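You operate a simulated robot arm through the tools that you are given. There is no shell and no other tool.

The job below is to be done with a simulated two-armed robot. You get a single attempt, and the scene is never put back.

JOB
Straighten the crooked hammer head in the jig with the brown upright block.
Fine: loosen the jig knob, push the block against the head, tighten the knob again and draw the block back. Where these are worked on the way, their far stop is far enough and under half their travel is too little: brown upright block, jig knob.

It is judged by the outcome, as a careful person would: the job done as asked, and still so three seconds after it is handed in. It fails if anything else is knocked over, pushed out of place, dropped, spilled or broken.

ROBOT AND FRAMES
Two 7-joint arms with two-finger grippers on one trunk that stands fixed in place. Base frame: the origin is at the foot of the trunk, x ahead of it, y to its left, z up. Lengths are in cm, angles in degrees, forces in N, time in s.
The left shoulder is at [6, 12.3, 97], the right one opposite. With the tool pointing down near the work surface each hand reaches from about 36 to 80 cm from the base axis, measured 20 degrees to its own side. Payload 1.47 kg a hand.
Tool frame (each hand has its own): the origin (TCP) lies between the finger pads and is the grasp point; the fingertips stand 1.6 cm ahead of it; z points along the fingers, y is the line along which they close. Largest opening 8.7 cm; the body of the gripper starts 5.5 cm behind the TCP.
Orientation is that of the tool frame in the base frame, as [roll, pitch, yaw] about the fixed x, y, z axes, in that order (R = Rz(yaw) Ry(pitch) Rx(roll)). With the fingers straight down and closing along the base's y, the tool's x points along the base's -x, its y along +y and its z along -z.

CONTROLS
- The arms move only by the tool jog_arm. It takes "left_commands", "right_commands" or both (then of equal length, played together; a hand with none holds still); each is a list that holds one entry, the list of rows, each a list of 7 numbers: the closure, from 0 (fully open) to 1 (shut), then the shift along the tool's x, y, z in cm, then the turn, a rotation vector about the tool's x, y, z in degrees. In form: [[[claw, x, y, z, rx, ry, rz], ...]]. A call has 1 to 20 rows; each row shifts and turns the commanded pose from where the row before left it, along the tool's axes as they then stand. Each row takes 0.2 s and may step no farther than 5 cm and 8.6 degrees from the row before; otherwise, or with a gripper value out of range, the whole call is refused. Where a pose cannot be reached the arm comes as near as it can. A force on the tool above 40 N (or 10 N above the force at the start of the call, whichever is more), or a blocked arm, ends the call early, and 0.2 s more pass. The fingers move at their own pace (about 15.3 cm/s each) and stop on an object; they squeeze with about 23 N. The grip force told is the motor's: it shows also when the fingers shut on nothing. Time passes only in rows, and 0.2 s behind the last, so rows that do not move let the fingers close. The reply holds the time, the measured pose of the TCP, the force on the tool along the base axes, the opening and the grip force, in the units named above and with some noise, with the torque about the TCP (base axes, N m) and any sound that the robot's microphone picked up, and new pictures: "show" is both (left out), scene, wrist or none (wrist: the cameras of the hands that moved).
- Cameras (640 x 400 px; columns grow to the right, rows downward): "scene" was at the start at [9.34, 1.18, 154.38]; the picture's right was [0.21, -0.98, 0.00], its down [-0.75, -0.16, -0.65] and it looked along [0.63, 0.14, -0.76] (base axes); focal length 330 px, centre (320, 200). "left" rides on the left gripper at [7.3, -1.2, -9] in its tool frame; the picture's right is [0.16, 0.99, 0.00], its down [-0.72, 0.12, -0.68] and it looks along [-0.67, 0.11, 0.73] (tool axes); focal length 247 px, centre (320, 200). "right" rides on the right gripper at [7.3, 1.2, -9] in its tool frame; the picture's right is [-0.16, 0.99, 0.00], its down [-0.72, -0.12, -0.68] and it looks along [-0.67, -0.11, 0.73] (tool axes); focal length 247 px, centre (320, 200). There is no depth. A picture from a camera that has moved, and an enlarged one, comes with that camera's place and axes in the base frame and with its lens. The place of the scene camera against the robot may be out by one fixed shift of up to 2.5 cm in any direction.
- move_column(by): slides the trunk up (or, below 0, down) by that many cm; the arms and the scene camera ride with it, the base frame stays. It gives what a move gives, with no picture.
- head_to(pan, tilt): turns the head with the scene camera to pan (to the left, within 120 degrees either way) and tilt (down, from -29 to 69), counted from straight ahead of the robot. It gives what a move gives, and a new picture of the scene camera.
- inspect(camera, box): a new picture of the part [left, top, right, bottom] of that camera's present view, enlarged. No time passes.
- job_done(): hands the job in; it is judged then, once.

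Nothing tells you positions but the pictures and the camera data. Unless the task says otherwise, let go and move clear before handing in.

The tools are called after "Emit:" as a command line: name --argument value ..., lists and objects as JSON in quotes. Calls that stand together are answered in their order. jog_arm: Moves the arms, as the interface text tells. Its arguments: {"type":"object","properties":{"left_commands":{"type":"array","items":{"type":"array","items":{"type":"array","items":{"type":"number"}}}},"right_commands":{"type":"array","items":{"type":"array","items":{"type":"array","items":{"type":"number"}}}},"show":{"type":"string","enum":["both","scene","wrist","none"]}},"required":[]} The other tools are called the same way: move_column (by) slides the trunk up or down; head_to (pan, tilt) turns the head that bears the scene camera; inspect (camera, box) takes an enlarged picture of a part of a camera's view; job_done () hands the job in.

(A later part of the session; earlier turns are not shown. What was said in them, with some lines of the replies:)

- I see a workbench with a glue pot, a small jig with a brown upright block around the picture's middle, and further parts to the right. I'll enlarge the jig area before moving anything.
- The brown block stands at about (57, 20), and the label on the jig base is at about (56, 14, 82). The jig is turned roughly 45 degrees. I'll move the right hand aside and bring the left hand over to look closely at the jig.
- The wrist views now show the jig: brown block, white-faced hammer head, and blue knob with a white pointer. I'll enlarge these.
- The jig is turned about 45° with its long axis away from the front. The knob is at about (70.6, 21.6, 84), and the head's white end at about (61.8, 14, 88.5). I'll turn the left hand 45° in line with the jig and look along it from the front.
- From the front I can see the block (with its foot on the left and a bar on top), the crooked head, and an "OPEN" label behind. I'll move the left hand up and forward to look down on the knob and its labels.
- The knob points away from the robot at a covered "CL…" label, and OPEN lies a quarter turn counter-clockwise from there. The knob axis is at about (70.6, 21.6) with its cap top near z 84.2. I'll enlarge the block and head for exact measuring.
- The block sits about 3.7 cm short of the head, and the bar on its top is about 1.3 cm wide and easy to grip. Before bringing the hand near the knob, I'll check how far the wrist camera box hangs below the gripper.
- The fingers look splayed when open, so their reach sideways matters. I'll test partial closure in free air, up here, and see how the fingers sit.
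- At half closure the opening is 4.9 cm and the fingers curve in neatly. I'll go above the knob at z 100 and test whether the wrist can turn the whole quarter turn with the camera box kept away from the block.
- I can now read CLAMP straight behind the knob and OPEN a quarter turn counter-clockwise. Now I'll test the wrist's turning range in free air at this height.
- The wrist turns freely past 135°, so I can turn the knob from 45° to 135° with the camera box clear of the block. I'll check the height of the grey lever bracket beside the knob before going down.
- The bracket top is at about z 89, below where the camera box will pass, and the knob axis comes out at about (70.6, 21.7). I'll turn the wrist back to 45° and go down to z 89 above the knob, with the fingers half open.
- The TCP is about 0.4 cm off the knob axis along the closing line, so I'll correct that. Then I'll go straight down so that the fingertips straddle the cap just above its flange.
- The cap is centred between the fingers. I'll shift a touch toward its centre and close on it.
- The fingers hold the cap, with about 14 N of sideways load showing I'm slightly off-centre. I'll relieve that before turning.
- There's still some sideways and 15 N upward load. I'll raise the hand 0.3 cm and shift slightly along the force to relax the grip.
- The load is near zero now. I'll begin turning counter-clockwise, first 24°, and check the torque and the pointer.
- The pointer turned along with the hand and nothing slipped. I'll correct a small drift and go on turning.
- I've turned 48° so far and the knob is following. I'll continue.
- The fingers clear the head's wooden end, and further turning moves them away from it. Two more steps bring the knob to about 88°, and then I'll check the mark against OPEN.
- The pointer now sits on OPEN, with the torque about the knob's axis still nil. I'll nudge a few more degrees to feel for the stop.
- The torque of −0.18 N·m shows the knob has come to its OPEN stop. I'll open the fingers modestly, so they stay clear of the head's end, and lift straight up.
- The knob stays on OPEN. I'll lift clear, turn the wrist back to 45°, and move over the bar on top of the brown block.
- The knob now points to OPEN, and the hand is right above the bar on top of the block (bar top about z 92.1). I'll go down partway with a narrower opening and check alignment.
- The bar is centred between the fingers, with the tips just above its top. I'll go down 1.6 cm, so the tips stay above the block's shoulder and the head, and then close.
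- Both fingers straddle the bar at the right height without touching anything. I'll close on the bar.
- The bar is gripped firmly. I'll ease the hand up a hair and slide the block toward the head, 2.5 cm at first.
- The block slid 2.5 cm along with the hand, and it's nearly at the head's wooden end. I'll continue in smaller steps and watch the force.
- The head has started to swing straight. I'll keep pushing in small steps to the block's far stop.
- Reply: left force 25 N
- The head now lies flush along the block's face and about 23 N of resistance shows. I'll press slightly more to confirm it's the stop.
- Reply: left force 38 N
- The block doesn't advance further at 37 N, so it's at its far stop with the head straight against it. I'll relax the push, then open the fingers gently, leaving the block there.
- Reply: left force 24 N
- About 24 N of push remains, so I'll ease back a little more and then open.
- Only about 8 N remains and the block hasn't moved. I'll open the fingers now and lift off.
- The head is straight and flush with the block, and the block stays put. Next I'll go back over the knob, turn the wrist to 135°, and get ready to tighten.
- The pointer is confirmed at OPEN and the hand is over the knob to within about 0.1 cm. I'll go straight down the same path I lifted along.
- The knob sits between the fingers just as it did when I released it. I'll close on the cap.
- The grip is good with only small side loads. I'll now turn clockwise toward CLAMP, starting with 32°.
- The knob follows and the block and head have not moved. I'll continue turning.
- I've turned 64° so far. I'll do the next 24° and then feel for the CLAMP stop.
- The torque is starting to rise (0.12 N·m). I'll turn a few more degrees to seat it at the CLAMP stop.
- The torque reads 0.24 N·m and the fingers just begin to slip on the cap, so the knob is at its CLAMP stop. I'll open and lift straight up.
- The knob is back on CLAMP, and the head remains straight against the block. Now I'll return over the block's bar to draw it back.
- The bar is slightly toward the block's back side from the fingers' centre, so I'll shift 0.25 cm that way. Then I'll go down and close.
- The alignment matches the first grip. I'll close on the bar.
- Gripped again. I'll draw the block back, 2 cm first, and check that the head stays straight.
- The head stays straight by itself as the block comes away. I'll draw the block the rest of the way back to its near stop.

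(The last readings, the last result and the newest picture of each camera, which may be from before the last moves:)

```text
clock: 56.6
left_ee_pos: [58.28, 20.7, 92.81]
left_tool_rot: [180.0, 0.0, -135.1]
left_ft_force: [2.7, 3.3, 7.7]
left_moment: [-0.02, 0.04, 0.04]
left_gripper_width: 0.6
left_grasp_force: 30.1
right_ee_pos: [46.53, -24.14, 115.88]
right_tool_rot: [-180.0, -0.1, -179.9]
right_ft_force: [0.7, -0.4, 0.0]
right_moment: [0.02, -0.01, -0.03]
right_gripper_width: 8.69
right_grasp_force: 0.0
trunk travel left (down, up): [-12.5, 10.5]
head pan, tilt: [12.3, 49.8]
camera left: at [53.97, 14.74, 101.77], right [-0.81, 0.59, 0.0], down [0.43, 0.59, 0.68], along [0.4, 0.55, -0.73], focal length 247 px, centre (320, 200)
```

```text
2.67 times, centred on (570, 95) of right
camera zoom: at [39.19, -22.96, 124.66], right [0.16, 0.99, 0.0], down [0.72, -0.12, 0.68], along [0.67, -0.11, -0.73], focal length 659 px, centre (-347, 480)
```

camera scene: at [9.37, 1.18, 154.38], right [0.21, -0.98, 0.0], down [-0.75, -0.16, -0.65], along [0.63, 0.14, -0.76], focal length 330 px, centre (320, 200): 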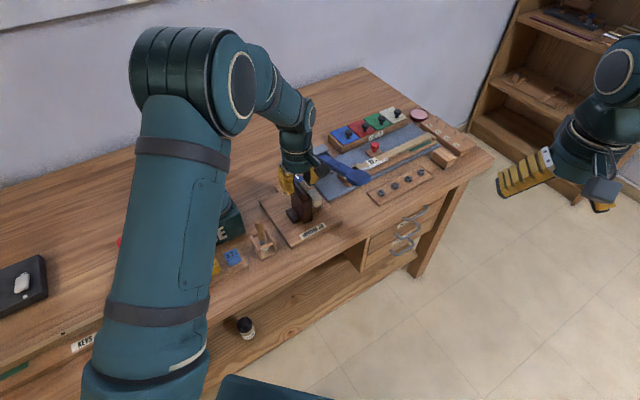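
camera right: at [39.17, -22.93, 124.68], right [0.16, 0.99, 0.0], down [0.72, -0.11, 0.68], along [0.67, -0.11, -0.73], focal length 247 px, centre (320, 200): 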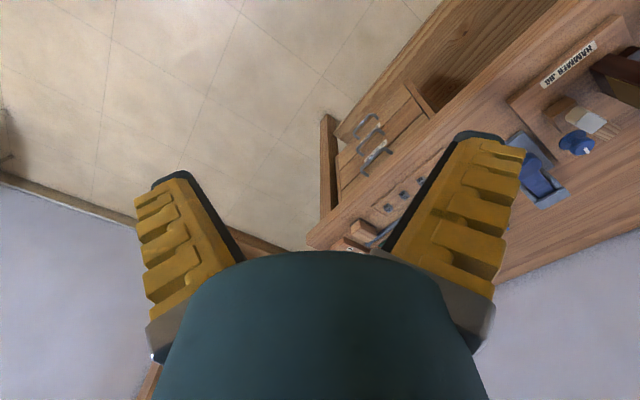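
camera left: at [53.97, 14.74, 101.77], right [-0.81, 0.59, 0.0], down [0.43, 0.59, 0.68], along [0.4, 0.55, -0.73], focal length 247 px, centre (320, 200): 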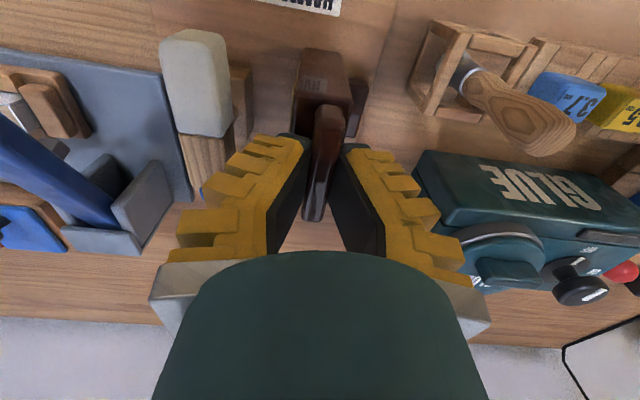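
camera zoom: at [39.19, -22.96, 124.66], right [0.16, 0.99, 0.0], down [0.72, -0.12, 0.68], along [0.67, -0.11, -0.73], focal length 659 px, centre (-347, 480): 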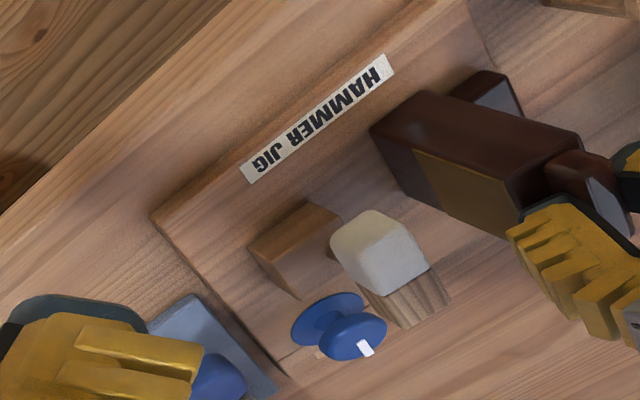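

The block is back at its starting place in the right camera's view. I'll nudge slightly to feel whether it's on its near stop.

Emit:
jog_arm --left_commands '[[[1, 0, 0.15, 0, 0, 0, 0], [1, 0, 0, 0, 0, 0, 0], [1, 0, 0, 0, 0, 0, 0]]]' --show "none"

```text
clock: 57.4
left_ee_pos: [58.28, 20.63, 92.83]
left_tool_rot: [180.0, 0.1, -134.9]
left_ft_force: [7.2, 3.6, 7.2]
left_moment: [0.07, -0.17, 0.01]
left_gripper_width: 0.61
left_grasp_force: 29.9
right_ee_pos: [46.61, -24.2, 115.8]
right_tool_rot: [-180.0, 0.1, -179.9]
right_ft_force: [0.4, 0.8, 0.7]
right_moment: [-0.01, 0.01, 0.01]
right_gripper_width: 8.69
right_grasp_force: 0.1
trunk travel left (down, up): [-12.5, 10.5]
head pan, tilt: [12.3, 49.8]
```

Emit:
jog_arm --left_commands '[[[1, -0.08, 0.15, 0, 0, 0, 0], [1, 0, 0, 0, 0, 0, 0], [1, 0, 0, 0, 0, 0, 0]]]' --show "none"

```text
clock: 58.2
left_ee_pos: [58.29, 20.63, 92.74]
left_tool_rot: [-180.0, 0.0, -135.1]
left_ft_force: [12.6, -6.9, 6.4]
left_moment: [-0.1, -0.08, 0.01]
left_gripper_width: 0.61
left_grasp_force: 30.3
right_ee_pos: [46.66, -24.31, 115.64]
right_tool_rot: [180.0, 0.0, -179.9]
right_ft_force: [0.1, 0.2, -0.3]
right_moment: [-0.03, 0.0, -0.01]
right_gripper_width: 8.71
right_grasp_force: 0.0
trunk travel left (down, up): [-12.5, 10.5]
head pan, tilt: [12.3, 49.8]
```

The block doesn't move further and 14 N of resistance shows, so it's fully drawn back at its near stop. I'll relax the pull, open the fingers and lift clear.

Emit:
jog_arm --left_commands '[[[1, 0, -0.2, 0, 0, 0, 0], [1, 0, 0, 0, 0, 0, 0], [0.8, 0, 0, 0, 0, 0, 0], [0.65, 0, 0, 0, 0, 0, 0], [0.65, 0, 0, 0, 0, 0, 0], [0.65, 0, 0, -2, 0, 0, 0], [0.65, 0, 0, -3.5, 0, 0, 0], [0.65, 0, 0, -4, 0, 0, 0], [0.65, 0, 0, -4, 0, 0, 0], [0.65, 0, 0, 0, 0, 0, 0]]]' --show "both"

Emit:
inspect --camera "left" --box '[200, 20, 400, 160]'

Emit:
inspect --camera "right" --box '[500, 20, 640, 170]'

Emit:
inspect --camera "scene" --box '[250, 150, 350, 240]'

```text
clock: 60.4
left_ee_pos: [58.35, 20.66, 106.45]
left_tool_rot: [-180.0, 0.0, -135.0]
left_ft_force: [0.2, 0.4, -0.6]
left_moment: [-0.02, 0.0, 0.0]
left_gripper_width: 3.64
left_grasp_force: 4.1
right_ee_pos: [46.57, -24.29, 115.86]
right_tool_rot: [-180.0, -0.1, 180.0]
right_ft_force: [-0.1, -0.2, 0.9]
right_moment: [0.0, 0.01, -0.02]
right_gripper_width: 8.73
right_grasp_force: 0.0
trunk travel left (down, up): [-12.5, 10.5]
head pan, tilt: [12.3, 49.8]
camera scene: at [9.4, 1.18, 154.37], right [0.21, -0.98, 0.0], down [-0.75, -0.16, -0.65], along [0.63, 0.14, -0.76], focal length 330 px, centre (320, 200)
camera left: at [54.02, 14.76, 115.43], right [-0.81, 0.59, 0.0], down [0.43, 0.59, 0.68], along [0.4, 0.55, -0.73], focal length 247 px, centre (320, 200)
```

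scene: 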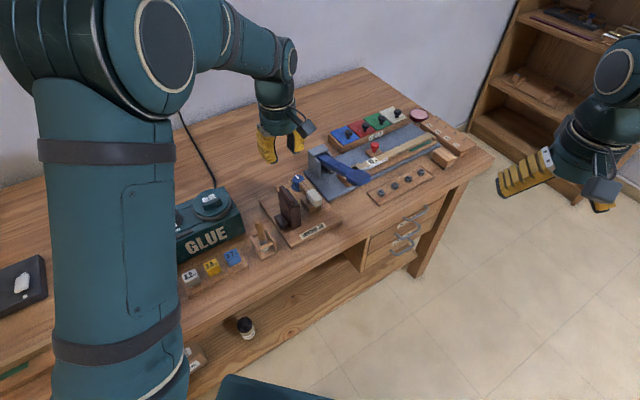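
left: 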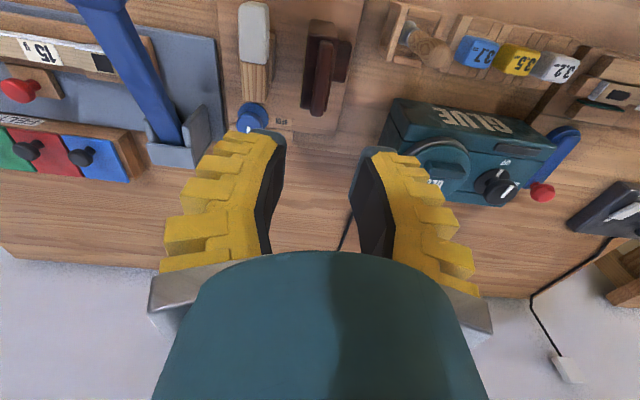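

```text
2.86 times, centred on (300, 90) of left
camera zoom: at [54.02, 14.76, 115.43], right [-0.81, 0.59, 0.0], down [0.43, 0.59, 0.68], along [0.4, 0.55, -0.73], focal length 706 px, centre (377, 514)
```

zoom: 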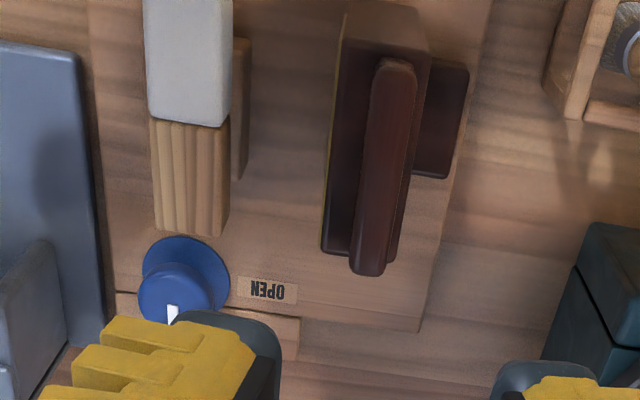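

```text
2.67 times, centred on (570, 95) of right
camera zoom: at [39.25, -22.97, 124.63], right [0.16, 0.99, 0.0], down [0.72, -0.12, 0.68], along [0.67, -0.11, -0.73], focal length 659 px, centre (-347, 480)
```

zoom: 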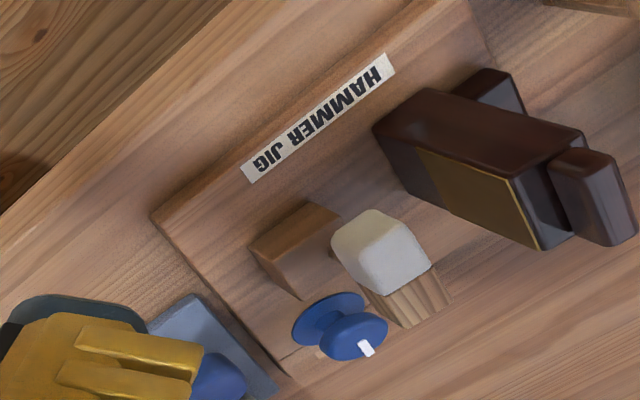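

```text
4.44 times, centred on (300, 195) of scene
camera zoom: at [9.4, 1.18, 154.37], right [0.21, -0.98, 0.0], down [-0.75, -0.16, -0.65], along [0.63, 0.14, -0.76], focal length 1468 px, centre (409, 222)
```

zoom: 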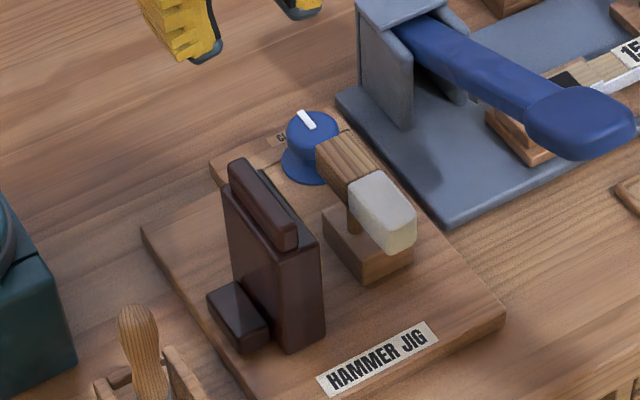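

All the outcomes are visible: the head is straight, the knob is on CLAMP, and the block is back at its start. I'll move the hand well clear and take a last look.

Emit:
jog_arm --left_commands '[[[0.3, 0.7, 3.5, -2.2, 0, 0, 0], [0, 0.7, 3.5, -2.2, 0, 0, 0], [0, 0.7, 3.5, -2.2, 0, 0, 0], [0, 0, 0, 0, 0, 0, 0]]]' --show "both"

Emit:
inspect --camera "scene" --box '[230, 130, 390, 250]'

Emit:
inspect --camera "right" --box '[500, 20, 640, 170]'

```text
clock: 61.4
left_ee_pos: [49.72, 26.56, 113.04]
left_tool_rot: [179.9, 0.1, -135.0]
left_ft_force: [0.3, 0.0, -0.6]
left_moment: [0.0, -0.01, 0.0]
left_gripper_width: 8.71
left_grasp_force: 0.0
right_ee_pos: [46.67, -24.29, 115.69]
right_tool_rot: [-179.9, -0.1, 180.0]
right_ft_force: [0.5, -1.2, -0.1]
right_moment: [-0.02, 0.03, -0.05]
right_gripper_width: 8.7
right_grasp_force: 0.0
trunk travel left (down, up): [-12.5, 10.5]
head pan, tilt: [12.3, 49.8]
camera scene: at [9.46, 1.13, 154.36], right [0.21, -0.98, 0.0], down [-0.75, -0.16, -0.65], along [0.63, 0.14, -0.76], focal length 330 px, centre (320, 200)
camera left: at [45.34, 20.71, 122.03], right [-0.81, 0.59, 0.0], down [0.43, 0.59, 0.68], along [0.4, 0.55, -0.73], focal length 247 px, centre (320, 200)
```

scene: 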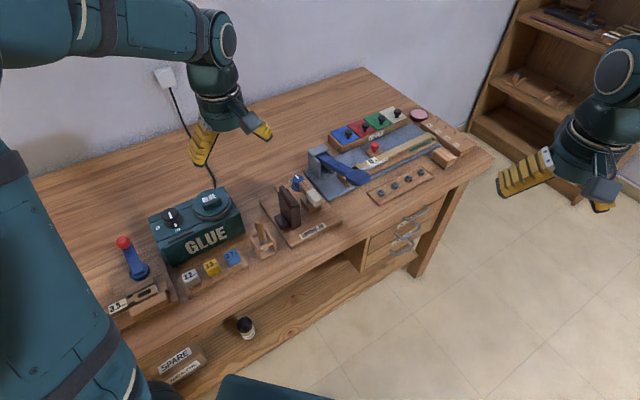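
left: 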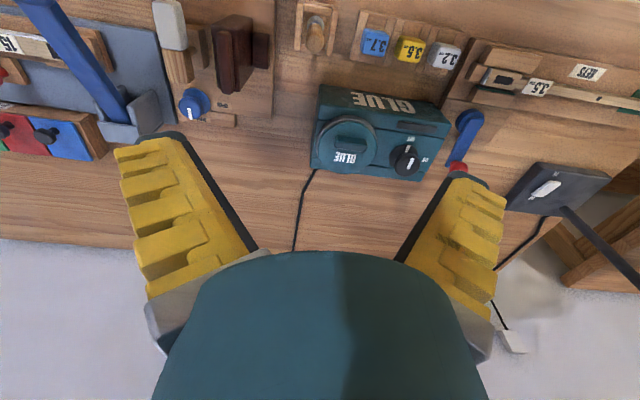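

```text
3.33 times, centred on (310, 190) of scene
camera zoom: at [9.46, 1.13, 154.36], right [0.21, -0.98, 0.0], down [-0.75, -0.16, -0.65], along [0.63, 0.14, -0.76], focal length 1101 px, centre (353, 233)
```

zoom: 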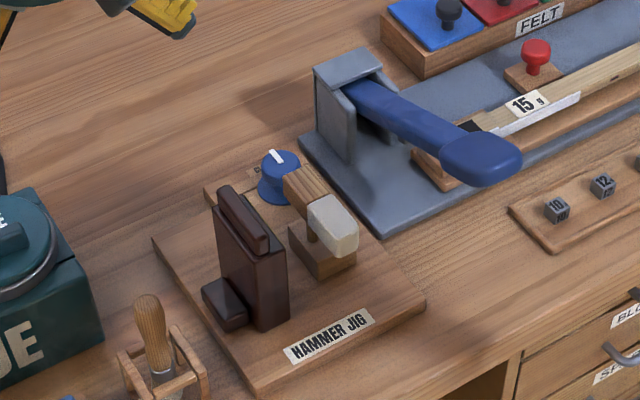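

```text
2.67 times, centred on (570, 95) of right
camera zoom: at [39.3, -23.01, 124.6], right [0.16, 0.99, 0.0], down [0.72, -0.12, 0.68], along [0.67, -0.11, -0.73], focal length 659 px, centre (-347, 480)
```

zoom: 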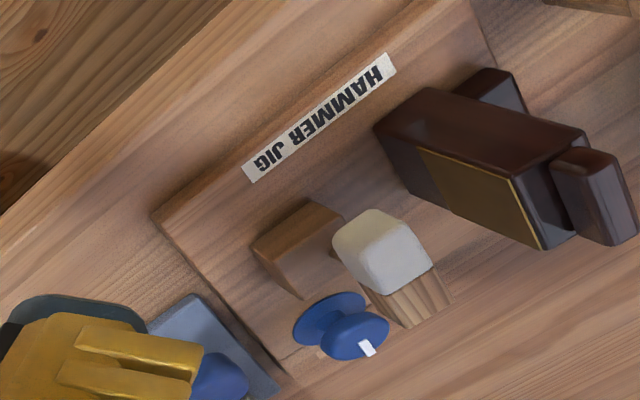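

The hammer head stands straight in line with the block, the knob is on CLAMP, the block is fully back, and everything else on the bench is where it was. Both hands are empty and clear, so I'm handing the job in.

Emit:
job_done

```text
The job is handed in.
```

The hammer head is straight in the jig, and I've handed the job in. Each step went as you described:

- **Knob loosened:** I turned it a quarter turn to its stop at OPEN.
- **Head straightened:** I slid the brown block about 3.5 cm to its far stop, and the head swung flush against it.
- **Knob tightened:** I turned it back to its stop at CLAMP while the block was still against the head.
- **Block drawn back:** It is at its near stop again, and the head stayed straight when the block came away.

In the last pictures nothing else on the bench had moved, and both hands were empty and clear of the jig.
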